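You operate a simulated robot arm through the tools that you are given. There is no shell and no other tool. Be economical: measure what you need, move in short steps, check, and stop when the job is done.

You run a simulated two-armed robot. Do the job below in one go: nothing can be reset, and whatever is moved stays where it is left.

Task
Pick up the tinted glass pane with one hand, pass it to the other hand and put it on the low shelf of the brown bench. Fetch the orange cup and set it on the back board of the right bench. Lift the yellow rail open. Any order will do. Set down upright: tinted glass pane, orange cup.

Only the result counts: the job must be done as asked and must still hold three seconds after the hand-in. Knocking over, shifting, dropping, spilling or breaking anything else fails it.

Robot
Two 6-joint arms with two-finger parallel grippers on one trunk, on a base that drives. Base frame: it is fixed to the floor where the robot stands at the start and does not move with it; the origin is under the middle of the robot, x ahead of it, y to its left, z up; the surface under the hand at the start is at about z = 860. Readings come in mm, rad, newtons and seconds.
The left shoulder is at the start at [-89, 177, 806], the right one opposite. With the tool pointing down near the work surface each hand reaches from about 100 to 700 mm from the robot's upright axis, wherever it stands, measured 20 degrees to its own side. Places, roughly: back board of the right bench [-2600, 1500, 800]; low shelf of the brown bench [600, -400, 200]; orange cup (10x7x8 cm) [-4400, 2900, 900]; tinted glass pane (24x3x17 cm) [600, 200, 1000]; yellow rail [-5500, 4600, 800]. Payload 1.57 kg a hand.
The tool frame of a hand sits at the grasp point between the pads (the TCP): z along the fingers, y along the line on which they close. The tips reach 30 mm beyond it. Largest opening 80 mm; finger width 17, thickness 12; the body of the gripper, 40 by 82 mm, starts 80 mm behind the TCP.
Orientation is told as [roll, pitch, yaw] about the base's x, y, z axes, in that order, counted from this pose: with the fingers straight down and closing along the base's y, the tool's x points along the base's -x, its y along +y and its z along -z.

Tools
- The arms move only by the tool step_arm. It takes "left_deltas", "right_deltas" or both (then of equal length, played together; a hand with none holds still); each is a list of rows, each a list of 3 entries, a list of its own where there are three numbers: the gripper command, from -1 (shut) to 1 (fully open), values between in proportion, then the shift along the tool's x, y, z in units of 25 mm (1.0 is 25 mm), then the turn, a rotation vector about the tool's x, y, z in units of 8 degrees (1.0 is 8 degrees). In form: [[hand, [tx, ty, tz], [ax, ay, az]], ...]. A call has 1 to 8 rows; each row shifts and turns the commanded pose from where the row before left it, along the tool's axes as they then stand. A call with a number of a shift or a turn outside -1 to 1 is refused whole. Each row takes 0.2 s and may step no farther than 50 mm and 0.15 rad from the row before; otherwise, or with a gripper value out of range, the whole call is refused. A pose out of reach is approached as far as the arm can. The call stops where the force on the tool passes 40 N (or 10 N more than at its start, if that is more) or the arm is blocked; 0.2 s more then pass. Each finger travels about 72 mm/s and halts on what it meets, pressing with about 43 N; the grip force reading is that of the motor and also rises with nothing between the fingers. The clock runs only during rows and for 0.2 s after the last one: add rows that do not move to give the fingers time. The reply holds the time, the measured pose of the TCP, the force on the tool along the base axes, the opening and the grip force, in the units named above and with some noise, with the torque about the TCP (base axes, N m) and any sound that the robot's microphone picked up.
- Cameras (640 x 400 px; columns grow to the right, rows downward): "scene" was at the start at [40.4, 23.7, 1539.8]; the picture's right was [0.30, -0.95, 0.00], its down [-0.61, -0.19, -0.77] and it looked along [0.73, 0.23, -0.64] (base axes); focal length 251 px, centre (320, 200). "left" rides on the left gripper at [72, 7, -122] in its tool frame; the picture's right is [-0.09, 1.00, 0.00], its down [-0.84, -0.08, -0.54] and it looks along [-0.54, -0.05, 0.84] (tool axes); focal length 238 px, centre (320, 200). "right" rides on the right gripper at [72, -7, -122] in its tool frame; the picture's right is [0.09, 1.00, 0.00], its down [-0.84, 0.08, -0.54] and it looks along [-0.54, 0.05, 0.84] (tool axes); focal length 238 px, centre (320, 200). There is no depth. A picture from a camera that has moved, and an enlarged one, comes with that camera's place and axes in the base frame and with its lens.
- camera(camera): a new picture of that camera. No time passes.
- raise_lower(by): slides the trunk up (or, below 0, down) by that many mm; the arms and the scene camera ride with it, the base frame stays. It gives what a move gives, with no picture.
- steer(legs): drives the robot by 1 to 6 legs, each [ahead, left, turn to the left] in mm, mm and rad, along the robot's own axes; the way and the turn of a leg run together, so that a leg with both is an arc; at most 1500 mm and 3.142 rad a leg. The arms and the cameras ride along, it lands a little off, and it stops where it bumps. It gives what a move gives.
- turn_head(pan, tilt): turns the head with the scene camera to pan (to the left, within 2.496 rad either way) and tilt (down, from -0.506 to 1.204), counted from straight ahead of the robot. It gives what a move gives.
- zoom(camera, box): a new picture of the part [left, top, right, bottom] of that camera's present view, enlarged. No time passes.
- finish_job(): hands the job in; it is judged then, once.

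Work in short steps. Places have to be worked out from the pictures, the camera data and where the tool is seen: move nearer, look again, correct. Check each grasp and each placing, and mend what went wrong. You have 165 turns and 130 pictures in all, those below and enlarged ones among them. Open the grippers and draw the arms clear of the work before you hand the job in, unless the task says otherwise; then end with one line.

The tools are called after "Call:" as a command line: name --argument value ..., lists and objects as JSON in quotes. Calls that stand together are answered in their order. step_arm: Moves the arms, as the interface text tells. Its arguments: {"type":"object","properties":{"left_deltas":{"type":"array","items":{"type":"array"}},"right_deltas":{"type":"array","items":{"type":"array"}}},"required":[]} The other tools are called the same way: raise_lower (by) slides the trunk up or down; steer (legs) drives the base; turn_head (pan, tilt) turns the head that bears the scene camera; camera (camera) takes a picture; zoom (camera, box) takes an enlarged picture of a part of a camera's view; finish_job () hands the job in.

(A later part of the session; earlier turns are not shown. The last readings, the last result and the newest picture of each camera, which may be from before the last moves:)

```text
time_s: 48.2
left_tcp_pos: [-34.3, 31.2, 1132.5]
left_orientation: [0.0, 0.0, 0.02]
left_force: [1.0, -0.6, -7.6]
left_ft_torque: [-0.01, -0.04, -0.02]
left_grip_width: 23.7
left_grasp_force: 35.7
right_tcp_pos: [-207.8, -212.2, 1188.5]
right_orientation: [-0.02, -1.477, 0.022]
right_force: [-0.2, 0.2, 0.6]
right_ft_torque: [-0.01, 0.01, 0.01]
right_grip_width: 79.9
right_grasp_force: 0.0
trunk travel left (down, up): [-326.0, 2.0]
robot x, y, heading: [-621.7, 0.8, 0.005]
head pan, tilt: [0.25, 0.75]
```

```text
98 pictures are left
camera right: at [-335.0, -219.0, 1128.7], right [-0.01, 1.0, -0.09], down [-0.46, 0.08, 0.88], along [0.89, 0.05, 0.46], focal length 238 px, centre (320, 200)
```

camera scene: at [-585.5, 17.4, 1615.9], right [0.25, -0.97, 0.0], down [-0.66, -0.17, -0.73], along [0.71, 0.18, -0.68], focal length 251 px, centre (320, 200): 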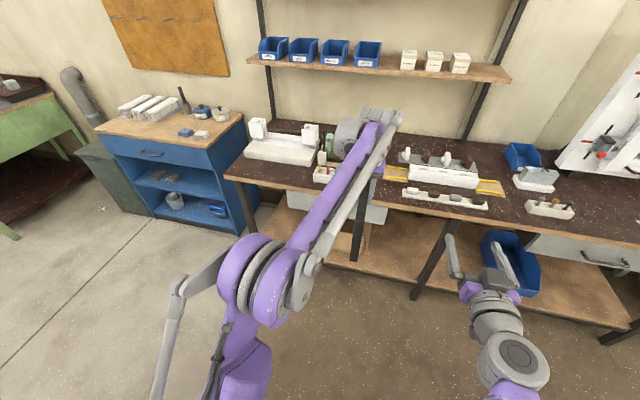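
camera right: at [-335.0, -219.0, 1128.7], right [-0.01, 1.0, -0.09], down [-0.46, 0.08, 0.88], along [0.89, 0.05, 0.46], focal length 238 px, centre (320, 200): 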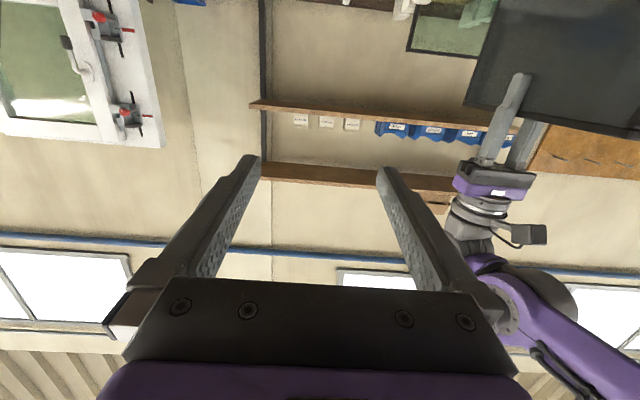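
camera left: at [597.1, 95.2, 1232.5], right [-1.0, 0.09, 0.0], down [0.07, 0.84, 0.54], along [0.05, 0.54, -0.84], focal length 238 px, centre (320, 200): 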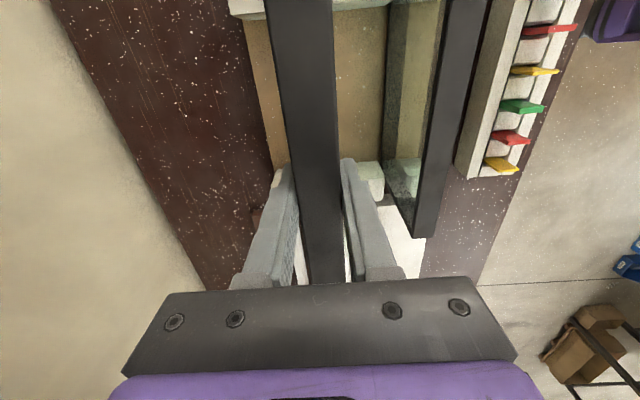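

Right hand is nearly horizontal. I shift the handover a bit to the right: pane to y≈-60 and the right hand to the same line, stopping short of the pane's near end.

Call:
step_arm --left_deltas '[[-1, [0, -0.9, 0], [0, 0, 0]], [-1, [0, -0.9, 0], [0, 0, 0]], [-1, [0, -0.9, 0], [0, 0, 0]], [-1, [0, -0.9, 0], [0, 0, -0.15]], [-1, [0, 0, 0], [0, 0, 0]], [-1, [0, 0, 0], [0, 0, 0]]]' --right_deltas '[[1, [0, 0, -0.8], [0, -0.3, 0]], [1, [0.4, 0.6, 0], [0, -0.3, 0]], [1, [0.5, 0.8, 0], [0, 0, 0]], [1, [0.5, 0.8, 0], [0, 0, 0]], [1, [0.5, 0.8, 0], [0, 0, 0]], [1, [0.4, 0.8, 0], [0, 0, 0]]]'

Call:
turn_head --pan -0.1 --tilt 0.75

Call:
camera --camera "scene"

Call:
camera --camera "right"

```text
time_s: 49.6
left_tcp_pos: [-32.9, -56.0, 1131.9]
left_orientation: [0.0, -0.001, 0.04]
left_force: [-0.3, -0.5, -6.0]
left_ft_torque: [0.02, -0.05, -0.01]
left_grip_width: 23.8
left_grasp_force: 35.4
right_tcp_pos: [-229.3, -115.3, 1131.7]
right_orientation: [-0.207, -1.561, 0.21]
right_force: [-0.3, -0.4, 0.1]
right_ft_torque: [-0.03, 0.03, -0.02]
right_grip_width: 80.2
right_grasp_force: 0.0
right hand out of reach, approached as far as the arm can: row 3, 4
trunk travel left (down, up): [-326.0, 2.0]
robot x, y, heading: [-621.0, -2.1, 0.007]
head pan, tilt: [0.25, 0.75]
```

```text
time_s: 50.4
left_tcp_pos: [-33.8, -56.1, 1131.9]
left_orientation: [0.0, 0.0, 0.038]
left_force: [0.3, -0.4, -6.9]
left_ft_torque: [0.0, -0.03, -0.03]
left_grip_width: 23.8
left_grasp_force: 35.9
right_tcp_pos: [-229.2, -115.3, 1131.6]
right_orientation: [-0.155, -1.561, 0.16]
right_force: [0.3, 0.1, 0.5]
right_ft_torque: [-0.02, 0.01, -0.02]
right_grip_width: 80.0
right_grasp_force: 0.0
trunk travel left (down, up): [-326.0, 2.0]
robot x, y, heading: [-622.4, -2.3, 0.003]
head pan, tilt: [-0.099, 0.75]
```

```text
97 pictures are left
camera scene: at [-583.7, -10.7, 1615.9], right [-0.1, -1.0, 0.0], down [-0.68, 0.07, -0.73], along [0.73, -0.07, -0.68], focal length 251 px, centre (320, 200)
```

scene: 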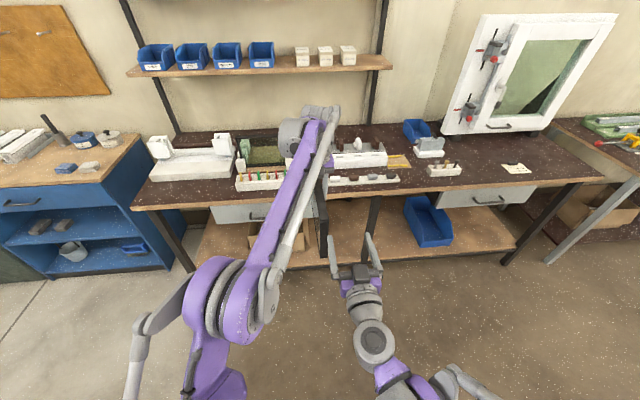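

```text
96 pictures are left
camera right: at [-351.5, -123.3, 1062.3], right [0.0, 1.0, -0.09], down [-0.53, 0.08, 0.84], along [0.85, 0.05, 0.53], focal length 238 px, centre (320, 200)
```

right: 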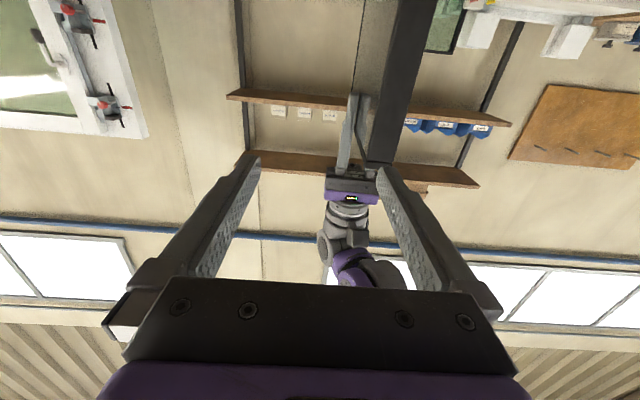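

The right hand fell short in y. I try the remaining 54 mm.

Call:
step_arm --right_deltas '[[1, [0, 0.7, 0], [0, 0, 0]], [1, [0, 0.7, 0], [0, 0, 0]], [1, [0, 0.76, 0], [0, 0, 0]]]'

Call:
camera --camera "right"

```text
time_s: 51.2
left_tcp_pos: [-33.2, -56.5, 1131.1]
left_orientation: [0.001, 0.001, 0.038]
left_force: [0.5, 0.2, -6.7]
left_ft_torque: [-0.03, 0.0, -0.01]
left_grip_width: 23.5
left_grasp_force: 36.1
right_tcp_pos: [-230.3, -60.4, 1130.5]
right_orientation: [-0.131, -1.559, 0.132]
right_force: [0.5, -1.1, 0.2]
right_ft_torque: [0.0, 0.04, -0.03]
right_grip_width: 80.0
right_grasp_force: 0.1
trunk travel left (down, up): [-326.0, 2.0]
robot x, y, heading: [-620.3, -0.9, 0.004]
head pan, tilt: [-0.099, 0.75]
```

```text
95 pictures are left
camera right: at [-351.0, -68.2, 1061.8], right [0.0, 1.0, -0.09], down [-0.53, 0.08, 0.84], along [0.85, 0.05, 0.53], focal length 238 px, centre (320, 200)
```

right: 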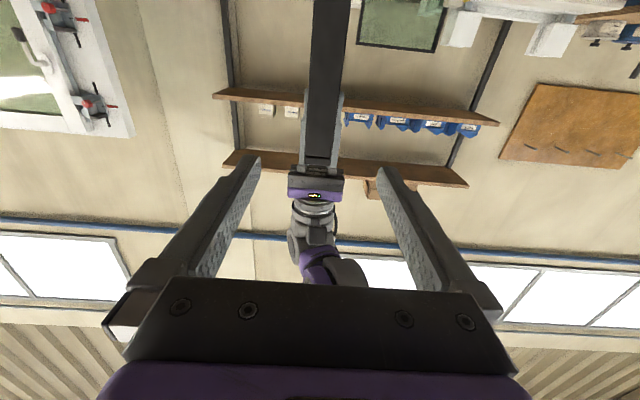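

The near edge is centred between the fingers and the pane top is at ≈1147. I advance 110 mm along the top bar and close the right hand.

Call:
step_arm --right_deltas '[[1, [-0.2, 0, 0.9], [0, 0, 0]], [1, [0, 0, 0.9], [0, 0, 0]], [1, [0, 0, 0.9], [0, 0, 0]], [1, [0, 0, 0.9], [0, 0, 0]], [1, [0, 0, 0.8], [0, 0, 0]], [1, [0, 0, 0], [0, 0, 0]]]'

Call:
camera --camera "right"

Call:
camera --camera "left"

```text
time_s: 52.6
left_tcp_pos: [-33.9, -56.4, 1131.4]
left_orientation: [-0.001, 0.0, 0.037]
left_force: [0.6, 1.3, -7.4]
left_ft_torque: [0.0, -0.02, 0.0]
left_grip_width: 23.7
left_grasp_force: 36.7
right_tcp_pos: [-119.4, -61.1, 1136.0]
right_orientation: [-0.145, -1.56, 0.146]
right_force: [-0.5, -0.3, 0.4]
right_ft_torque: [0.01, 0.01, 0.01]
right_grip_width: 79.9
right_grasp_force: 0.2
trunk travel left (down, up): [-326.0, 2.0]
robot x, y, heading: [-620.5, 1.9, 0.002]
head pan, tilt: [-0.099, 0.75]
```

```text
94 pictures are left
camera right: at [-241.7, -68.9, 1066.3], right [0.0, 1.0, -0.09], down [-0.53, 0.08, 0.84], along [0.85, 0.05, 0.53], focal length 238 px, centre (320, 200)
```

right: 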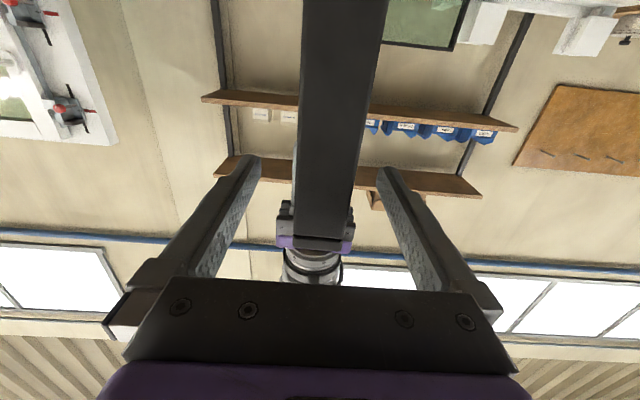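

```text
93 pictures are left
camera left: at [-105.9, -52.8, 1252.9], right [0.05, 1.0, 0.0], down [0.84, -0.05, 0.54], along [0.54, -0.03, -0.84], focal length 238 px, centre (320, 200)
```

left: 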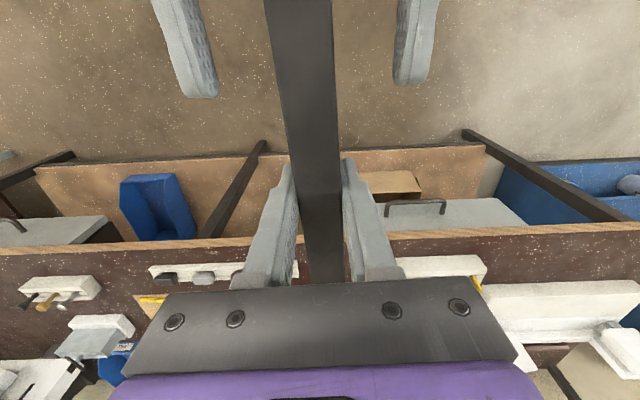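

Straddling the bar properly. Close the right hand.

Call:
step_arm --right_deltas '[[-1, [0, 0, 0], [0, 0, 0]], [-1, [0, 0, 0], [0, 0, 0]], [-1, [0, 0, 0], [0, 0, 0]], [-1, [0, 0, 0], [0, 0, 0]], [-1, [0, 0, 0], [0, 0, 0]]]'

Call:
camera --camera "left"

```text
time_s: 53.8
left_tcp_pos: [-34.2, -59.0, 1132.4]
left_orientation: [-0.002, 0.001, 0.036]
left_force: [-1.4, -13.8, -4.2]
left_ft_torque: [0.06, 0.17, -0.83]
left_grip_width: 24.3
left_grasp_force: 35.5
right_tcp_pos: [-119.2, -59.6, 1136.5]
right_orientation: [-0.142, -1.558, 0.148]
right_force: [1.0, 13.7, 0.7]
right_ft_torque: [-0.02, -0.05, 2.02]
right_grip_width: 24.1
right_grasp_force: 36.4
trunk travel left (down, up): [-326.0, 2.0]
robot x, y, heading: [-624.4, -4.3, 0.001]
head pan, tilt: [-0.099, 0.75]
```

```text
92 pictures are left
camera left: at [-105.9, -53.6, 1252.8], right [0.06, 1.0, 0.0], down [0.84, -0.05, 0.54], along [0.54, -0.03, -0.84], focal length 238 px, centre (320, 200)
```

left: 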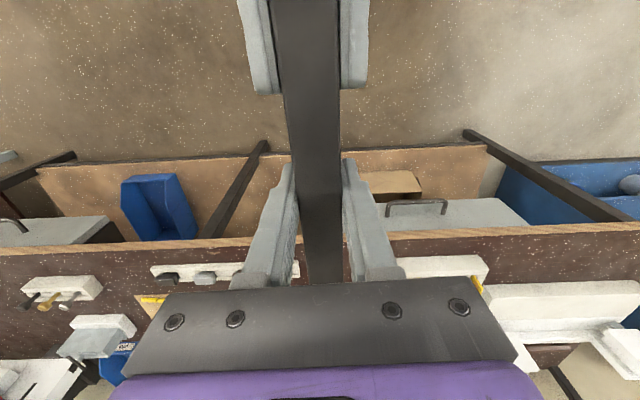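

Both hands hold the pane (24 mm each). I open the left hand and raise it clear.

Call:
step_arm --left_deltas '[[1, [0, 0, 0], [0, 0, 0]], [1, [0, 0, 0], [0, 0, 0]], [1, [0, 0, 0], [0, 0, 0]], [1, [0, 0, 0], [0, 0, 0]]]'

Call:
camera --camera "left"

```text
time_s: 54.8
left_tcp_pos: [-34.1, -55.9, 1131.0]
left_orientation: [-0.001, 0.0, 0.038]
left_force: [0.3, 0.0, 0.5]
left_ft_torque: [0.02, -0.01, -0.01]
left_grip_width: 80.0
left_grasp_force: 0.2
right_tcp_pos: [-118.9, -60.0, 1137.2]
right_orientation: [-0.142, -1.56, 0.146]
right_force: [0.2, -0.1, -0.4]
right_ft_torque: [0.02, 0.49, 0.01]
right_grip_width: 23.9
right_grasp_force: 36.4
trunk travel left (down, up): [-326.0, 2.0]
robot x, y, heading: [-620.9, -0.2, 0.002]
head pan, tilt: [-0.099, 0.75]
```

```text
91 pictures are left
camera left: at [-105.5, -52.6, 1252.8], right [0.05, 1.0, 0.0], down [0.84, -0.05, 0.54], along [0.54, -0.03, -0.84], focal length 238 px, centre (320, 200)
```

left: 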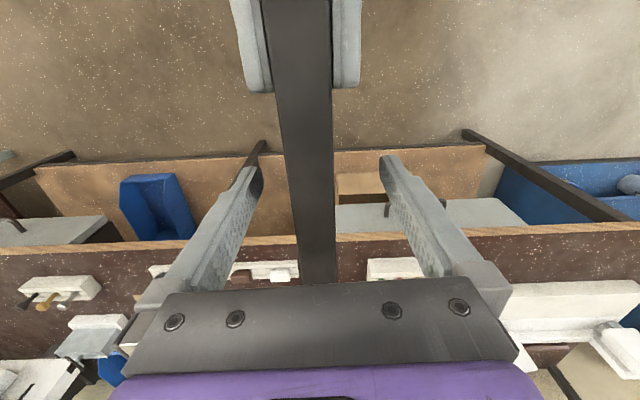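

The right hand holds alone; torque matches the pane's weight. I raise the left hand 90 mm and move it left, well clear.

Call:
step_arm --left_deltas '[[1, [0, 0, -0.9], [0, 0, 0]], [1, [0, 0, -0.9], [0, 0, 0]], [1, [0, 0, -0.9], [0, 0, 0]], [1, [0, 0, -0.9], [0, 0, 0]]]'

Call:
step_arm --left_deltas '[[1, [0, 1, 0], [0, 0, 0]], [1, [0, 1, 0], [0, 0, 0]], [1, [0, 1, 0], [0, 0, 0]], [1, [0, 1, 0], [0, 0, 0]], [1, [0, 1, 0], [0, 0, 0]], [1, [0.5, 1, 0], [0, 0, 0]], [1, [1, 1, 0], [0, 0, 0]], [1, [1, 1, 0], [0, 0, 0]]]'

Call:
camera --camera "scene"

```text
time_s: 55.8
left_tcp_pos: [-48.0, -53.1, 1201.3]
left_orientation: [0.001, 0.0, 0.039]
left_force: [0.1, -0.1, -0.5]
left_ft_torque: [0.02, -0.01, -0.01]
left_grip_width: 80.1
left_grasp_force: 0.1
left hand out of reach, approached as far as the arm can: row 3, 4
right_tcp_pos: [-119.5, -60.0, 1136.4]
right_orientation: [-0.146, -1.561, 0.15]
right_force: [1.0, 0.2, 0.2]
right_ft_torque: [-0.05, 0.53, 0.01]
right_grip_width: 24.1
right_grasp_force: 35.5
trunk travel left (down, up): [-326.0, 2.0]
robot x, y, heading: [-621.9, 1.0, 0.003]
head pan, tilt: [-0.099, 0.75]
```

```text
time_s: 57.6
left_tcp_pos: [-117.1, 146.1, 1201.5]
left_orientation: [0.001, 0.0, 0.039]
left_force: [-1.0, -0.5, 0.3]
left_ft_torque: [-0.01, -0.02, -0.01]
left_grip_width: 79.9
left_grasp_force: 0.0
right_tcp_pos: [-119.8, -59.4, 1137.0]
right_orientation: [-0.185, -1.561, 0.186]
right_force: [-0.4, -0.4, 0.2]
right_ft_torque: [0.02, 0.52, 0.0]
right_grip_width: 23.8
right_grasp_force: 35.8
trunk travel left (down, up): [-326.0, 2.0]
robot x, y, heading: [-622.5, 0.3, 0.001]
head pan, tilt: [-0.099, 0.75]
```

```text
90 pictures are left
camera scene: at [-585.0, -10.1, 1615.9], right [-0.1, -1.0, 0.0], down [-0.68, 0.07, -0.73], along [0.73, -0.07, -0.68], focal length 251 px, centre (320, 200)
```

scene: 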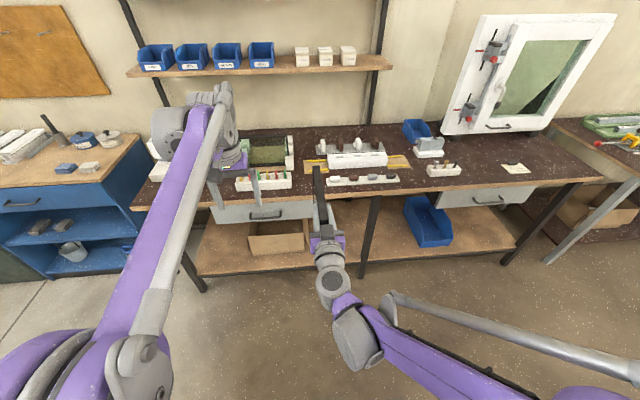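

The pane is held securely by the right hand. The bench has a middle leg at y≈-396 and the carton's right side is at y≈-24, so I'll place the pane at y≈-210. First I retract the left hand toward the body and lower the trunk.

Call:
step_arm --left_deltas '[[1, [1, 0.4, 0], [0, 0, 0]], [1, [1, 0.4, 0], [0, 0, 0]], [1, [1, 0.4, 0], [0, 0, 0]], [1, [1, 0.4, 0], [0, 0, 0]], [1, [1, 0.4, 0], [0, 0, 0]], [1, [1, 0.4, 0], [0, 0, 0]], [1, [1, 0.4, 0], [0, 0, 0]], [1, [1, 0.4, 0], [0, 0, 0]]]'

Call:
raise_lower --by -320

Call:
step_arm --right_deltas '[[-1, [0.8, 0, 0], [0, 0, 0]], [-1, [0.8, 0, 0], [0, 0, 0]], [-1, [0.8, 0, 0], [0, 0, 0]], [-1, [0.8, 0, 0], [0, 0, 0]], [-1, [0.8, 0, 0], [0, 0, 0]], [-1, [0.8, 0, 0], [0, 0, 0]], [-1, [0.8, 0, 0], [0, 0, 0]], [-1, [0.8, 0, 0], [0, 0, 0]]]'

```text
time_s: 59.4
left_tcp_pos: [-321.4, 215.5, 1202.1]
left_orientation: [0.0, 0.0, 0.039]
left_force: [0.7, -1.1, -0.1]
left_ft_torque: [0.01, -0.03, 0.03]
left_grip_width: 80.1
left_grasp_force: 0.2
right_tcp_pos: [-121.4, -60.0, 1136.1]
right_orientation: [-0.151, -1.56, 0.154]
right_force: [0.0, 0.1, -0.8]
right_ft_torque: [0.0, 0.56, 0.01]
right_grip_width: 23.7
right_grasp_force: 35.9
trunk travel left (down, up): [-326.0, 2.0]
robot x, y, heading: [-626.2, -1.2, 0.002]
head pan, tilt: [-0.099, 0.75]
```

```text
time_s: 62.6
left_tcp_pos: [-321.1, 216.6, 880.9]
left_orientation: [-0.001, 0.0, 0.039]
left_force: [0.7, -0.4, -0.1]
left_ft_torque: [-0.03, -0.02, 0.0]
left_grip_width: 80.0
left_grasp_force: 0.0
right_tcp_pos: [-119.6, -60.5, 817.3]
right_orientation: [-0.15, -1.559, 0.154]
right_force: [0.3, -0.1, -1.2]
right_ft_torque: [0.02, 0.5, 0.04]
right_grip_width: 23.9
right_grasp_force: 35.9
trunk travel left (down, up): [-6.0, 322.0]
robot x, y, heading: [-626.8, -6.2, 0.0]
head pan, tilt: [-0.099, 0.75]
```

```text
time_s: 64.4
left_tcp_pos: [-319.9, 217.1, 882.7]
left_orientation: [-0.001, -0.002, 0.039]
left_force: [0.1, -0.6, 0.7]
left_ft_torque: [-0.01, 0.01, 0.0]
left_grip_width: 80.0
left_grasp_force: 0.0
right_tcp_pos: [-119.4, -61.4, 655.8]
right_orientation: [-0.132, -1.558, 0.137]
right_force: [-0.3, 0.3, 0.6]
right_ft_torque: [0.01, 0.52, 0.01]
right_grip_width: 23.9
right_grasp_force: 35.8
trunk travel left (down, up): [-6.0, 322.0]
robot x, y, heading: [-620.9, -5.0, 0.003]
head pan, tilt: [-0.099, 0.75]
```

Going well. I continue lowering the right hand to z≈415 and out to the right a bit.

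Call:
step_arm --right_deltas '[[-1, [0.9, -0.3, 0], [0, 0, 0]], [-1, [0.9, -0.3, 0], [0, 0, 0]], [-1, [0.9, -0.3, 0], [0, 0, 0]], [-1, [0.9, -0.3, 0], [0, 0, 0]], [-1, [0.9, -0.3, 0], [0, 0, 0]], [-1, [0.9, -0.3, 0], [0, 0, 0]], [-1, [0.9, -0.3, 0], [0, 0, 0]], [-1, [0.9, -0.3, 0], [0, 0, 0]]]'

Call:
step_arm --right_deltas '[[-1, [0.9, -0.3, 0], [0, 0, 0]], [-1, [0.9, -0.3, 0], [0, 0, 0]], [-1, [0.6, -0.3, 0], [0, 0, 0]], [-1, [0, 0, 0], [0, 0, 0]]]'

Call:
turn_head --pan -0.25 --tilt 0.75

Call:
camera --camera "scene"

```text
time_s: 66.2
left_tcp_pos: [-319.9, 217.5, 881.5]
left_orientation: [-0.001, 0.001, 0.038]
left_force: [0.7, -0.2, 0.4]
left_ft_torque: [-0.03, 0.01, -0.02]
left_grip_width: 79.9
left_grasp_force: 0.0
right_tcp_pos: [-56.9, -111.0, 518.7]
right_orientation: [-0.126, -1.559, 0.127]
right_force: [-0.7, -1.1, 0.6]
right_ft_torque: [-0.03, 0.51, 0.0]
right_grip_width: 24.1
right_grasp_force: 36.2
right hand out of reach, approached as far as the arm can: row 3, 4, 5, 6, 7, 8
trunk travel left (down, up): [-6.0, 322.0]
robot x, y, heading: [-621.5, 2.4, -0.002]
head pan, tilt: [-0.099, 0.75]
```

```text
time_s: 67.2
left_tcp_pos: [-319.9, 217.8, 881.8]
left_orientation: [-0.001, 0.0, 0.038]
left_force: [0.1, -0.6, 0.8]
left_ft_torque: [0.01, 0.02, 0.02]
left_grip_width: 79.8
left_grasp_force: 0.1
right_tcp_pos: [-35.6, -131.6, 466.2]
right_orientation: [-0.162, -1.559, 0.165]
right_force: [0.6, 0.3, 0.0]
right_ft_torque: [0.0, 0.53, -0.01]
right_grip_width: 23.9
right_grasp_force: 35.4
right hand out of reach, approached as far as the arm can: row 1, 2, 3
trunk travel left (down, up): [-6.0, 322.0]
robot x, y, heading: [-625.3, -0.8, 0.005]
head pan, tilt: [-0.099, 0.75]
```

```text
time_s: 67.9
left_tcp_pos: [-320.2, 218.1, 881.4]
left_orientation: [0.002, -0.001, 0.038]
left_force: [-0.6, -0.5, 0.5]
left_ft_torque: [0.01, 0.0, -0.01]
left_grip_width: 79.9
left_grasp_force: 0.1
right_tcp_pos: [-37.4, -131.1, 466.4]
right_orientation: [-0.147, -1.559, 0.148]
right_force: [0.7, 0.5, -0.1]
right_ft_torque: [0.0, 0.51, 0.0]
right_grip_width: 24.0
right_grasp_force: 35.5
trunk travel left (down, up): [-6.0, 322.0]
robot x, y, heading: [-625.4, -2.1, 0.006]
head pan, tilt: [-0.25, 0.75]
```

```text
89 pictures are left
camera scene: at [-533.3, -22.9, 1288.1], right [-0.24, -0.97, 0.0], down [-0.66, 0.17, -0.73], along [0.71, -0.18, -0.68], focal length 251 px, centre (320, 200)
```

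scene: 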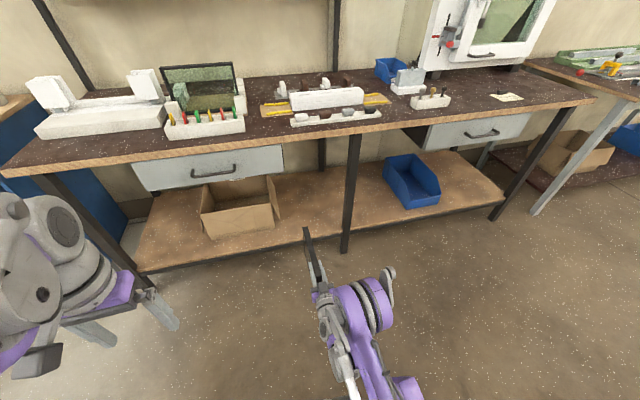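

At this depth the arm needs to extend slightly. I keep lowering while moving forward to about z=400, well ahead of the shelf.

Call:
step_arm --right_deltas '[[-1, [0.7, -0.3, 0.4], [0, 0, 0]], [-1, [0.7, -0.3, 0.4], [0, 0, 0]], [-1, [0.7, -0.3, 0.4], [0, 0, 0]], [-1, [0.4, -0.3, 0.4], [0, 0, 0]], [-1, [0, 0, 0], [0, 0, 0]]]'

Call:
camera --camera "right"

```text
time_s: 69.1
left_tcp_pos: [-320.7, 216.6, 881.6]
left_orientation: [-0.001, 0.001, 0.037]
left_force: [0.5, -1.0, 1.0]
left_ft_torque: [-0.03, -0.01, -0.05]
left_grip_width: 79.9
left_grasp_force: 0.0
right_tcp_pos: [2.7, -162.6, 403.5]
right_orientation: [-0.12, -1.56, 0.125]
right_force: [-0.6, 0.1, 0.3]
right_ft_torque: [0.0, 0.55, 0.0]
right_grip_width: 23.6
right_grasp_force: 36.1
trunk travel left (down, up): [-6.0, 322.0]
robot x, y, heading: [-624.3, 1.3, 0.004]
head pan, tilt: [-0.25, 0.75]
```

```text
88 pictures are left
camera right: at [-119.8, -170.1, 333.2], right [0.0, 1.0, -0.09], down [-0.53, 0.08, 0.84], along [0.85, 0.05, 0.53], focal length 238 px, centre (320, 200)
```

right: 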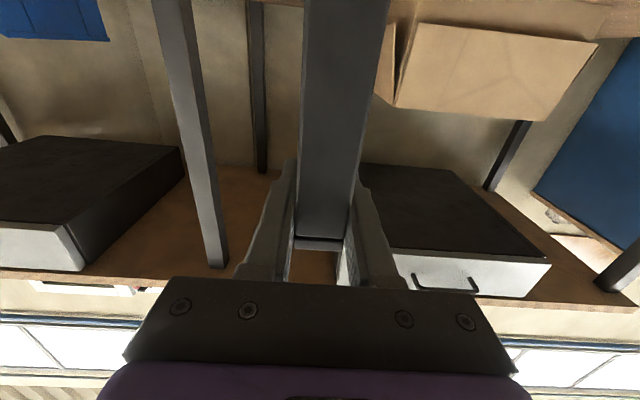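

TCP at [3, -163, 404], pane bottom ≈245. I shift the robot 50 mm right and drive 280 mm ahead, then check before entering.

Call:
steer --legs '[[0, -50, -0.004], [230, 0, 0]]'

Call:
camera --camera "scene"

Call:
camera --camera "right"

```text
time_s: 71.5
left_tcp_pos: [-87.9, 166.9, 881.3]
left_orientation: [-0.002, 0.0, 0.036]
left_force: [-0.1, 0.6, 0.2]
left_ft_torque: [0.02, 0.01, 0.0]
left_grip_width: 80.1
left_grasp_force: 0.0
right_tcp_pos: [234.3, -213.6, 403.7]
right_orientation: [-0.125, -1.559, 0.128]
right_force: [0.2, 0.6, 0.4]
right_ft_torque: [0.02, 0.49, 0.0]
right_grip_width: 23.8
right_grasp_force: 36.1
trunk travel left (down, up): [-6.0, 322.0]
robot x, y, heading: [-390.1, -51.4, -0.001]
head pan, tilt: [-0.25, 0.75]
```

```text
87 pictures are left
camera scene: at [-301.4, -73.1, 1288.1], right [-0.25, -0.97, 0.0], down [-0.66, 0.17, -0.73], along [0.71, -0.18, -0.68], focal length 251 px, centre (320, 200)
```

scene: 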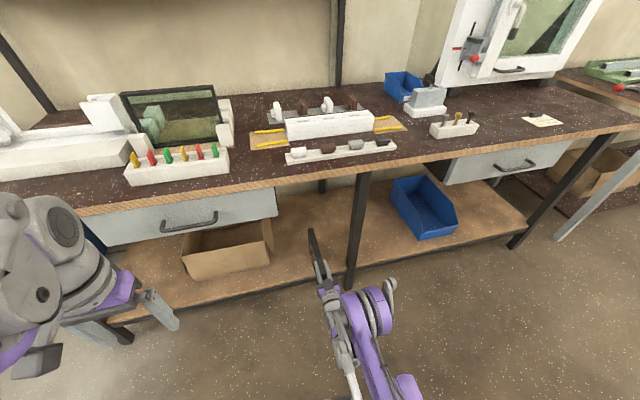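

```text
86 pictures are left
camera right: at [111.2, -221.2, 333.2], right [0.0, 1.0, -0.09], down [-0.53, 0.08, 0.84], along [0.85, 0.05, 0.53], focal length 238 px, centre (320, 200)
```

right: 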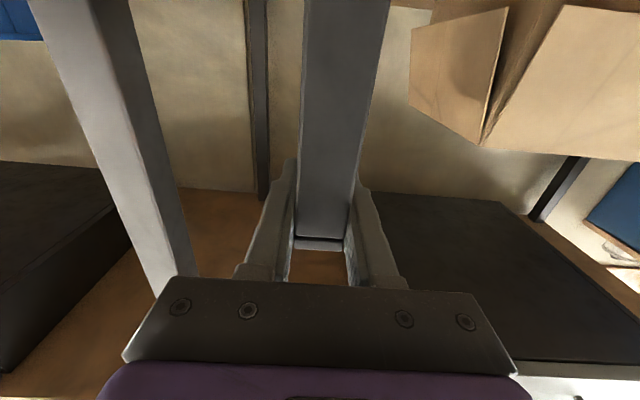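

The carton's flap reaches to y≈-120, the leg is at -396, so y≈-240 is best. I go 25 mm right and 180 mm ahead.

Call:
steer --legs '[[0, -25, 0], [180, 0, 0]]'

Call:
camera --camera "scene"

Call:
camera --camera "right"

```text
time_s: 73.6
left_tcp_pos: [92.5, 143.7, 880.8]
left_orientation: [0.0, 0.0, 0.039]
left_force: [0.5, -0.1, 0.5]
left_ft_torque: [0.01, 0.03, -0.01]
left_grip_width: 80.2
left_grasp_force: 0.1
right_tcp_pos: [415.9, -237.2, 403.8]
right_orientation: [-0.12, -1.56, 0.124]
right_force: [0.9, -0.1, 0.6]
right_ft_torque: [-0.02, 0.53, 0.03]
right_grip_width: 23.7
right_grasp_force: 35.8
trunk travel left (down, up): [-6.0, 322.0]
robot x, y, heading: [-212.2, -78.3, 0.005]
head pan, tilt: [-0.25, 0.75]
```

```text
85 pictures are left
camera scene: at [-120.4, -97.7, 1288.1], right [-0.24, -0.97, 0.0], down [-0.66, 0.17, -0.73], along [0.71, -0.18, -0.68], focal length 251 px, centre (320, 200)
```

scene: 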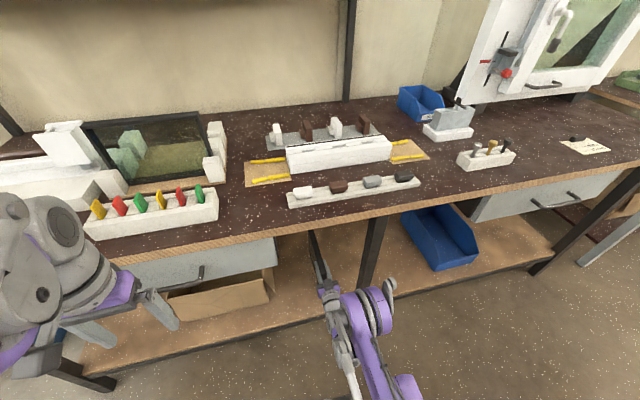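

```text
84 pictures are left
camera right: at [292.5, -245.0, 333.2], right [0.0, 1.0, -0.09], down [-0.53, 0.08, 0.84], along [0.85, 0.05, 0.53], focal length 238 px, centre (320, 200)
```

right: 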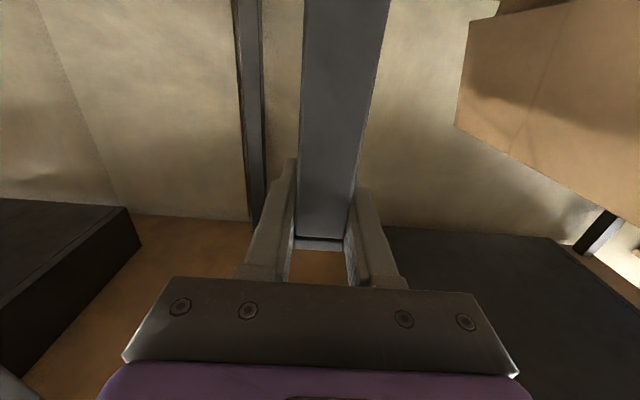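

In position at [416, -237]. Now I lower gently in small steps, watching the force.

Call:
step_arm --right_deltas '[[-1, [0.3, 0, 0], [0, 0, 0]], [-1, [0.3, 0, 0], [0, 0, 0]], [-1, [0.3, 0, 0], [0, 0, 0]], [-1, [0.2, 0, 0], [0, 0, 0]]]'

Call:
step_arm --right_deltas '[[-1, [0.12, 0, 0], [0, 0, 0]], [-1, [0.12, 0, 0], [0, 0, 0]], [-1, [0.12, 0, 0], [0, 0, 0]]]'

```text
time_s: 74.6
left_tcp_pos: [92.8, 141.5, 881.1]
left_orientation: [0.0, 0.0, 0.038]
left_force: [0.6, 0.8, -0.1]
left_ft_torque: [0.0, 0.04, 0.03]
left_grip_width: 80.1
left_grasp_force: 0.1
right_tcp_pos: [415.1, -237.1, 378.5]
right_orientation: [-0.181, -1.562, 0.183]
right_force: [0.6, 0.5, 5.7]
right_ft_torque: [0.21, -0.02, 0.13]
right_grip_width: 24.0
right_grasp_force: 36.0
trunk travel left (down, up): [-6.0, 322.0]
robot x, y, heading: [-210.2, -73.7, 0.006]
head pan, tilt: [-0.25, 0.75]
```

```text
time_s: 75.4
left_tcp_pos: [90.4, 141.5, 881.5]
left_orientation: [0.001, -0.002, 0.038]
left_force: [0.2, 0.4, -0.2]
left_ft_torque: [0.0, -0.01, 0.02]
left_grip_width: 79.9
left_grasp_force: 0.1
right_tcp_pos: [414.0, -237.4, 368.0]
right_orientation: [-0.311, -1.562, 0.313]
right_force: [-2.6, -1.1, 23.8]
right_ft_torque: [0.06, 0.39, 0.71]
right_grip_width: 23.5
right_grasp_force: 36.1
trunk travel left (down, up): [-6.0, 322.0]
robot x, y, heading: [-210.5, -79.1, 0.0]
head pan, tilt: [-0.25, 0.75]
```

Contact felt; I look at how the pane sits.

Call:
camera --camera "right"

Call:
zoom --camera "scene" --box '[240, 200, 440, 330]'

```text
83 pictures are left
camera right: at [291.6, -245.1, 298.4], right [0.0, 1.0, -0.09], down [-0.54, 0.08, 0.84], along [0.84, 0.05, 0.53], focal length 238 px, centre (320, 200)
```

right: 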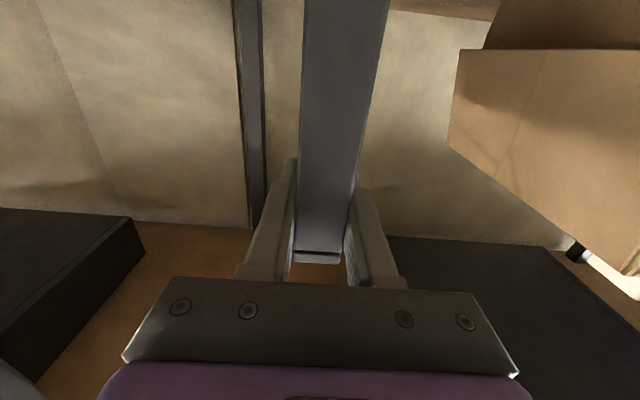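

```text
3.08 times, centred on (340, 265) of scene
camera zoom: at [-123.7, -97.2, 1288.3], right [-0.24, -0.97, 0.0], down [-0.66, 0.17, -0.73], along [0.71, -0.18, -0.68], focal length 772 px, centre (258, 0)
```

zoom: 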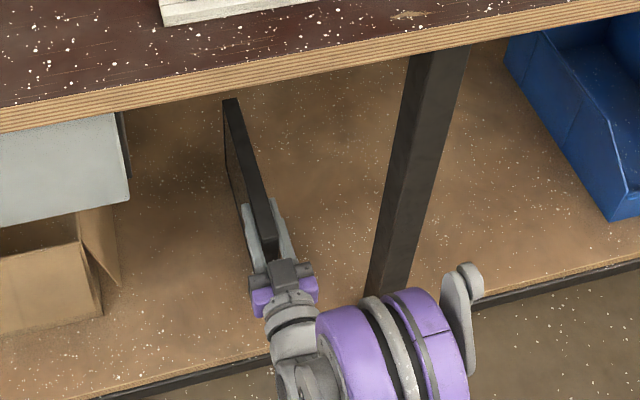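

The pane stands on the shelf. I relieve the pressure slightly before opening.

Call:
step_arm --right_deltas '[[-1, [-0.1, 0, 0], [0, 0, 0]], [-1, [0, 0, 0], [0, 0, 0]]]'

```text
time_s: 76.0
left_tcp_pos: [92.4, 142.2, 881.1]
left_orientation: [0.0, 0.0, 0.039]
left_force: [0.1, 1.0, 0.3]
left_ft_torque: [0.03, 0.02, -0.02]
left_grip_width: 80.0
left_grasp_force: 0.0
right_tcp_pos: [414.2, -237.3, 369.9]
right_orientation: [-0.111, -1.556, 0.114]
right_force: [-0.6, -0.2, -1.6]
right_ft_torque: [0.13, -0.06, 0.11]
right_grip_width: 24.0
right_grasp_force: 36.1
trunk travel left (down, up): [-6.0, 322.0]
robot x, y, heading: [-209.6, -74.3, 0.003]
head pan, tilt: [-0.25, 0.75]
```

Forces near zero: the shelf carries it. Open the right hand.

Call:
step_arm --right_deltas '[[-0.2, [0, 0, 0], [0, 0, 0]], [0.2, [0, 0, 0], [0, 0, 0]], [1, [0, 0, 0], [0, 0, 0]], [1, [0, 0, 0], [0, 0, 0]], [1, [0, 0, 0], [0, 0, 0]]]'

Call:
camera --camera "right"

Call:
zoom --camera "scene" --box '[240, 200, 440, 330]'

```text
time_s: 77.2
left_tcp_pos: [91.9, 141.9, 882.0]
left_orientation: [-0.001, -0.002, 0.038]
left_force: [0.6, 0.2, 0.6]
left_ft_torque: [0.0, -0.02, -0.04]
left_grip_width: 80.3
left_grasp_force: 0.2
right_tcp_pos: [413.9, -238.1, 370.4]
right_orientation: [-0.145, -1.562, 0.146]
right_force: [0.4, -0.4, 0.6]
right_ft_torque: [0.02, -0.01, 0.02]
right_grip_width: 79.9
right_grasp_force: 0.0
trunk travel left (down, up): [-6.0, 322.0]
robot x, y, heading: [-208.2, -79.0, 0.003]
head pan, tilt: [-0.25, 0.75]
```

```text
81 pictures are left
camera right: at [292.1, -245.4, 300.0], right [0.0, 1.0, -0.09], down [-0.53, 0.08, 0.84], along [0.85, 0.05, 0.53], focal length 238 px, centre (320, 200)
```

right: 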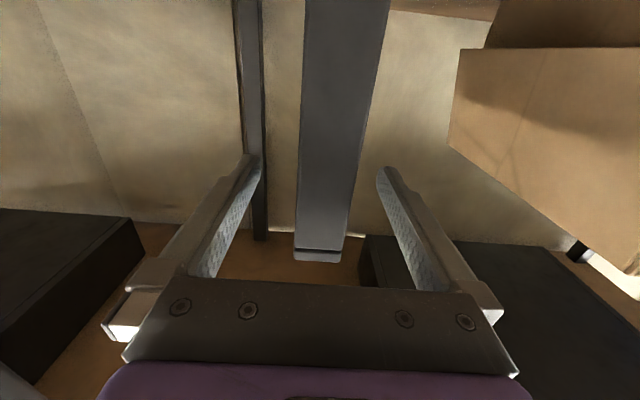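

```text
3.08 times, centred on (340, 265) of scene
camera zoom: at [-121.5, -97.6, 1288.2], right [-0.24, -0.97, 0.0], down [-0.66, 0.17, -0.73], along [0.71, -0.18, -0.68], focal length 772 px, centre (258, 0)
```

zoom: 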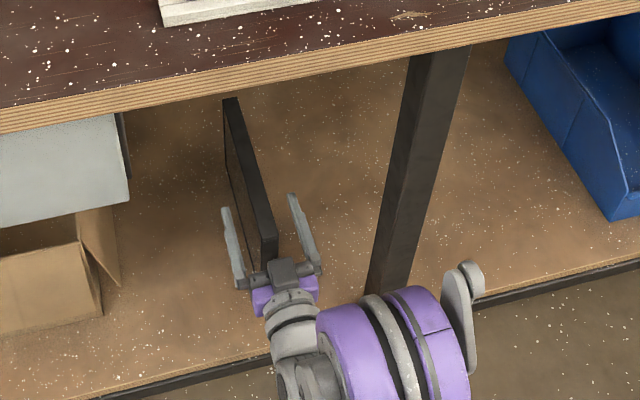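

Pane stands upright on its own. I back the robot straight away and check it.

Call:
steer --legs '[[-300, 0, 0]]'

Call:
zoom --camera "scene" --box '[200, 130, 440, 290]'

Call:
camera --camera "right"

```text
time_s: 79.2
left_tcp_pos: [-208.9, 140.6, 881.2]
left_orientation: [0.0, 0.0, 0.038]
left_force: [0.0, 0.7, 0.1]
left_ft_torque: [0.04, -0.01, -0.01]
left_grip_width: 79.9
left_grasp_force: 0.1
right_tcp_pos: [115.0, -237.4, 370.2]
right_orientation: [-0.15, -1.561, 0.154]
right_force: [1.0, -0.8, -0.2]
right_ft_torque: [0.03, -0.01, -0.02]
right_grip_width: 80.1
right_grasp_force: 0.1
trunk travel left (down, up): [-6.0, 322.0]
robot x, y, heading: [-508.7, -75.7, 0.005]
head pan, tilt: [-0.25, 0.75]
```

```text
2.50 times, centred on (320, 210) of scene
camera zoom: at [-422.0, -98.2, 1288.2], right [-0.24, -0.97, 0.0], down [-0.66, 0.17, -0.73], along [0.71, -0.18, -0.68], focal length 627 px, centre (320, 175)
```

zoom: 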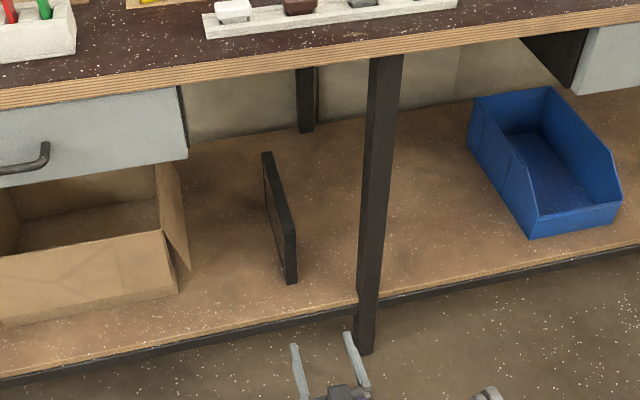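

```text
78 pictures are left
camera right: at [-8.0, -245.8, 300.1], right [0.0, 1.0, -0.09], down [-0.53, 0.08, 0.84], along [0.85, 0.05, 0.53], focal length 238 px, centre (320, 200)
```

right: 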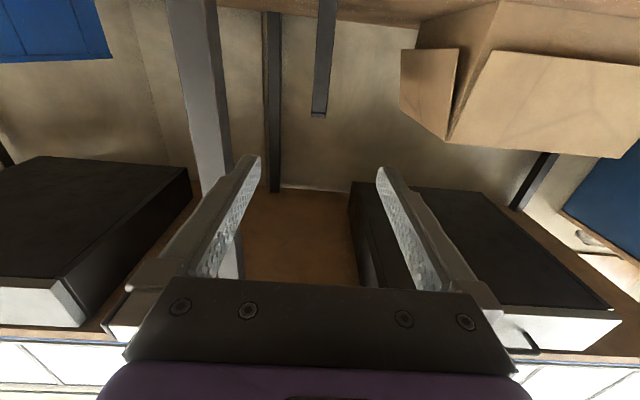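

The pane is done. I raise the trunk and bring the right hand up and in to a travelling posture.

Call:
raise_lower --by 250

Call:
step_arm --right_deltas '[[0, [-1, 0, 0], [0, 0, 0]], [0, [-1, 0, 0], [0, 0, 0]], [0, [-1, 0, 0], [0, 0, 0]], [0, [-1, 0, 0], [0, 0, 0]], [0, [-1, 0, 0], [0, 0, 0]], [0, [-1, 0, 0], [0, 0, 0]], [0, [-1, 0, 0], [0, 0, 0]], [0, [-1, 0, 0], [0, 0, 0]]]'

Call:
step_arm --right_deltas '[[0, [-1, 0, -0.5], [0, 0, 0]], [0, [-1, 0, -0.5], [0, 0, 0]], [0, [-1, 0, -0.5], [0, 0, 0]], [0, [-1, 0, -0.5], [0, 0, 0]], [0, [-1, 0, -0.5], [0, 0, 0]], [0, [-1, 0, -0.5], [0, 0, 0]], [0, [-1, 0, -0.5], [0, 0, 0]], [0, [-1, 0, -0.5], [0, 0, 0]]]'

Call:
turn_head --pan 2.45 --tilt 0.3

Call:
zoom --camera "scene" --box '[0, 80, 480, 380]'

```text
time_s: 81.8
left_tcp_pos: [-208.3, 143.6, 1130.5]
left_orientation: [0.001, 0.0, 0.039]
left_force: [-0.1, 0.4, -0.6]
left_ft_torque: [-0.02, 0.0, -0.02]
left_grip_width: 80.0
left_grasp_force: 0.0
right_tcp_pos: [112.9, -238.2, 620.8]
right_orientation: [-0.082, -1.556, 0.087]
right_force: [-0.2, 0.0, -0.1]
right_ft_torque: [-0.01, -0.01, 0.03]
right_grip_width: 80.0
right_grasp_force: 0.1
trunk travel left (down, up): [-256.0, 72.0]
robot x, y, heading: [-512.6, -74.6, 0.005]
head pan, tilt: [-0.25, 0.75]
```

```text
time_s: 83.6
left_tcp_pos: [-208.6, 142.3, 1130.8]
left_orientation: [-0.001, 0.0, 0.038]
left_force: [-0.5, 0.9, -0.6]
left_ft_torque: [0.01, -0.01, 0.02]
left_grip_width: 80.1
left_grasp_force: 0.0
right_tcp_pos: [116.6, -235.9, 820.5]
right_orientation: [-0.085, -1.557, 0.091]
right_force: [0.3, 0.9, 0.2]
right_ft_torque: [-0.02, 0.01, -0.01]
right_grip_width: 40.0
right_grasp_force: 0.1
trunk travel left (down, up): [-256.0, 72.0]
robot x, y, heading: [-509.9, -73.1, 0.008]
head pan, tilt: [-0.25, 0.75]
```

```text
time_s: 85.4
left_tcp_pos: [-210.4, 141.5, 1130.9]
left_orientation: [0.0, 0.001, 0.039]
left_force: [0.6, 0.3, 0.5]
left_ft_torque: [0.01, 0.0, -0.01]
left_grip_width: 80.1
left_grasp_force: 0.1
right_tcp_pos: [17.9, -237.0, 1022.3]
right_orientation: [-0.113, -1.557, 0.114]
right_force: [1.2, 0.0, -0.5]
right_ft_torque: [-0.01, 0.01, -0.02]
right_grip_width: 39.9
right_grasp_force: 0.0
trunk travel left (down, up): [-256.0, 72.0]
robot x, y, heading: [-511.7, -74.6, 0.001]
head pan, tilt: [-0.25, 0.75]
```

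```text
time_s: 87.8
left_tcp_pos: [-207.9, 142.0, 1131.8]
left_orientation: [0.001, -0.001, 0.038]
left_force: [-0.2, 0.4, 0.7]
left_ft_torque: [0.04, -0.01, 0.0]
left_grip_width: 80.2
left_grasp_force: 0.0
right_tcp_pos: [19.1, -236.5, 1021.6]
right_orientation: [-0.111, -1.557, 0.114]
right_force: [0.6, -0.6, 0.0]
right_ft_torque: [0.02, 0.01, 0.01]
right_grip_width: 39.9
right_grasp_force: 0.0
trunk travel left (down, up): [-256.0, 72.0]
robot x, y, heading: [-509.1, -78.1, 0.005]
head pan, tilt: [2.45, 0.3]
```

```text
1.33 times, centred on (240, 230) of scene
camera zoom: at [-623.8, -18.8, 1581.8], right [0.64, 0.77, 0.0], down [0.23, -0.19, -0.96], along [-0.74, 0.61, -0.3], focal length 334 px, centre (427, 160)
```

zoom: 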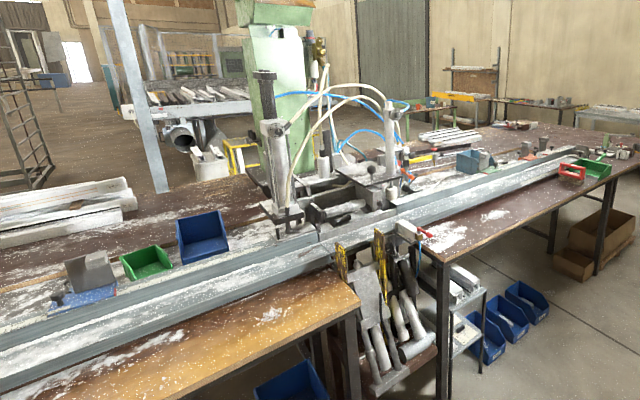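

The benches at x≈-1490 run to y≈3500; the aisle at x≈-700 is free. I turn left and drive down the aisle toward y≈3000, then look around.

Call:
steer --legs '[[0, 0, 1.571], [1500, 200, 0], [1500, 0, 0]]'

Call:
turn_head --pan 0.9 --tilt 0.3

Call:
camera --camera "scene"

Call:
turn_head --pan 0.0 --tilt 0.3

Call:
camera --camera "scene"

```text
refused: leg 2 is longer than a leg can be; nothing moved
```

```text
time_s: 89.4
left_tcp_pos: [-208.0, 141.0, 1131.7]
left_orientation: [-0.001, -0.002, 0.038]
left_force: [0.4, -1.0, 0.5]
left_ft_torque: [-0.01, -0.03, 0.0]
left_grip_width: 80.1
left_grasp_force: 0.2
right_tcp_pos: [19.4, -237.1, 1021.8]
right_orientation: [-0.111, -1.558, 0.112]
right_force: [0.2, 0.1, -0.3]
right_ft_torque: [-0.04, -0.02, 0.01]
right_grip_width: 39.7
right_grasp_force: 0.0
trunk travel left (down, up): [-256.0, 72.0]
robot x, y, heading: [-509.2, -78.6, 0.006]
head pan, tilt: [0.901, 0.3]
```

```text
76 pictures are left
camera scene: at [-494.0, -4.8, 1581.8], right [0.79, -0.62, 0.0], down [-0.18, -0.23, -0.96], along [0.59, 0.75, -0.3], focal length 251 px, centre (320, 200)
```

scene: 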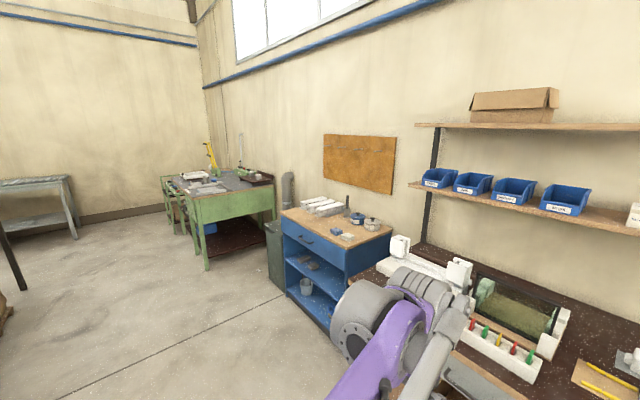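

```text
time_s: 90.6
left_tcp_pos: [-208.2, 142.1, 1131.4]
left_orientation: [0.001, 0.001, 0.037]
left_force: [0.0, 0.1, 0.4]
left_ft_torque: [0.01, 0.03, 0.0]
left_grip_width: 80.2
left_grasp_force: 0.1
right_tcp_pos: [20.2, -237.9, 1022.7]
right_orientation: [-0.109, -1.557, 0.11]
right_force: [0.1, 0.8, -0.7]
right_ft_torque: [-0.01, 0.01, -0.02]
right_grip_width: 39.9
right_grasp_force: 0.0
trunk travel left (down, up): [-256.0, 72.0]
robot x, y, heading: [-511.2, -79.9, 0.005]
head pan, tilt: [0.0, 0.3]
```

```text
75 pictures are left
camera scene: at [-458.4, -77.8, 1581.8], right [0.0, -1.0, 0.0], down [-0.3, 0.0, -0.96], along [0.96, 0.0, -0.3], focal length 251 px, centre (320, 200)
```

scene: 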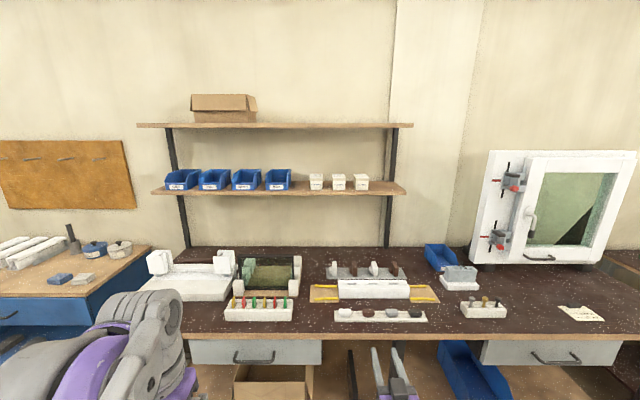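

A leg was too long by a hair. I retry with shorter legs.

Call:
steer --legs '[[0, 0, 1.566], [1450, 200, 0], [1450, 0, 0]]'

Call:
turn_head --pan 0.9 --tilt 0.3

Call:
camera --camera "scene"

```text
time_s: 108.4
left_tcp_pos: [-811.1, 3130.5, 1130.2]
left_orientation: [0.0, -0.001, 1.567]
left_force: [0.1, -0.2, -0.6]
left_ft_torque: [0.03, 0.0, -0.02]
left_grip_width: 80.0
left_grasp_force: 0.2
right_tcp_pos: [-422.0, 3342.8, 1022.5]
right_orientation: [-0.109, -1.557, 1.638]
right_force: [0.0, -0.2, -0.2]
right_ft_torque: [0.02, -0.02, -0.03]
right_grip_width: 39.9
right_grasp_force: 0.0
trunk travel left (down, up): [-256.0, 72.0]
robot x, y, heading: [-608.5, 2817.6, 1.531]
head pan, tilt: [0.0, 0.3]
```

```text
time_s: 109.6
left_tcp_pos: [-810.8, 3131.3, 1132.3]
left_orientation: [0.0, 0.001, 1.568]
left_force: [-0.8, -0.1, 0.1]
left_ft_torque: [-0.02, 0.0, 0.01]
left_grip_width: 80.1
left_grasp_force: 0.0
right_tcp_pos: [-421.5, 3343.1, 1021.5]
right_orientation: [-0.106, -1.558, 1.638]
right_force: [-0.6, -0.9, 0.1]
right_ft_torque: [0.0, 0.01, 0.01]
right_grip_width: 39.9
right_grasp_force: 0.1
trunk travel left (down, up): [-256.0, 72.0]
robot x, y, heading: [-604.9, 2819.8, 1.531]
head pan, tilt: [0.901, 0.3]
```

```text
74 pictures are left
camera scene: at [-678.6, 2838.1, 1581.8], right [0.65, 0.76, 0.0], down [0.22, -0.19, -0.96], along [-0.72, 0.62, -0.3], focal length 251 px, centre (320, 200)
```

scene: 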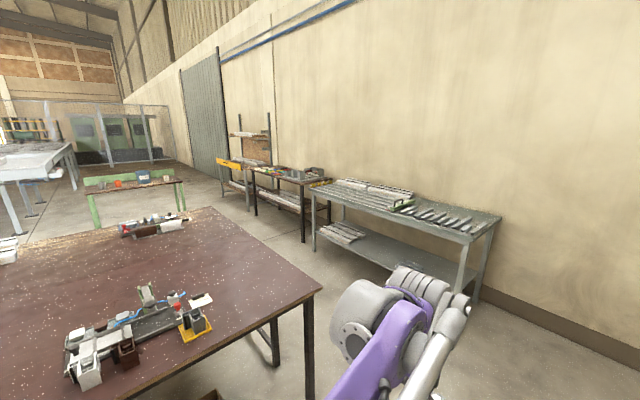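

I can see the orange cup on a green table (ray at z=900 gives [-4330, 2900], matching), and the yellow rail near the wall at ≈[-5520, 4680]. The corridor past the bench end (y 3500–4600) is free; I drive to y≈4050, turn to face -x and advance, then look.

Call:
steer --legs '[[1230, 0, 0.0], [0, 0, 1.61], [1450, 0, 0]]'

Call:
turn_head --pan 0.0 --tilt 0.4

Call:
camera --camera "scene"

```text
time_s: 126.6
left_tcp_pos: [-2317.9, 3830.5, 1131.0]
left_orientation: [0.001, 0.0, -3.105]
left_force: [-0.4, 0.4, 0.4]
left_ft_torque: [-0.03, 0.02, 0.01]
left_grip_width: 80.0
left_grasp_force: 0.1
right_tcp_pos: [-2546.1, 4210.0, 1021.7]
right_orientation: [-0.105, -1.557, -3.038]
right_force: [-0.1, 1.2, 1.1]
right_ft_torque: [-0.01, 0.0, 0.05]
right_grip_width: 39.8
right_grasp_force: 0.0
trunk travel left (down, up): [-256.0, 72.0]
robot x, y, heading: [-2016.0, 4047.3, -3.142]
head pan, tilt: [0.901, 0.3]
```

```text
time_s: 127.8
left_tcp_pos: [-2319.3, 3830.3, 1131.3]
left_orientation: [0.0, 0.0, -3.106]
left_force: [-0.4, 0.1, 0.0]
left_ft_torque: [0.03, -0.01, 0.03]
left_grip_width: 79.9
left_grasp_force: 0.0
right_tcp_pos: [-2547.1, 4209.0, 1022.1]
right_orientation: [-0.101, -1.557, -3.039]
right_force: [1.1, 0.5, -0.4]
right_ft_torque: [-0.01, -0.02, -0.01]
right_grip_width: 40.0
right_grasp_force: 0.0
trunk travel left (down, up): [-256.0, 72.0]
robot x, y, heading: [-2015.9, 4048.9, -3.138]
head pan, tilt: [0.0, 0.4]
```

```text
73 pictures are left
camera scene: at [-2068.7, 4046.1, 1572.6], right [0.0, 1.0, 0.0], down [0.39, 0.0, -0.92], along [-0.92, 0.0, -0.39], focal length 251 px, centre (320, 200)
```

scene: 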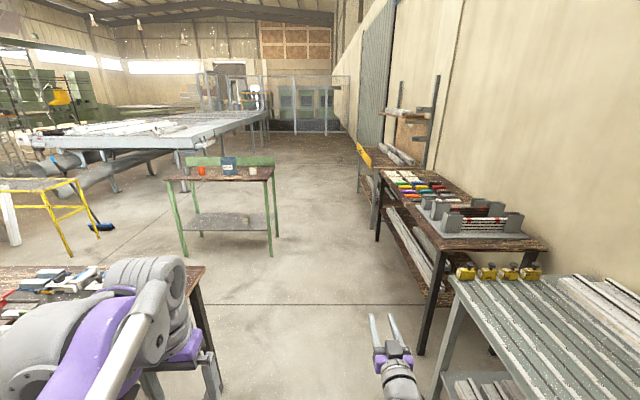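

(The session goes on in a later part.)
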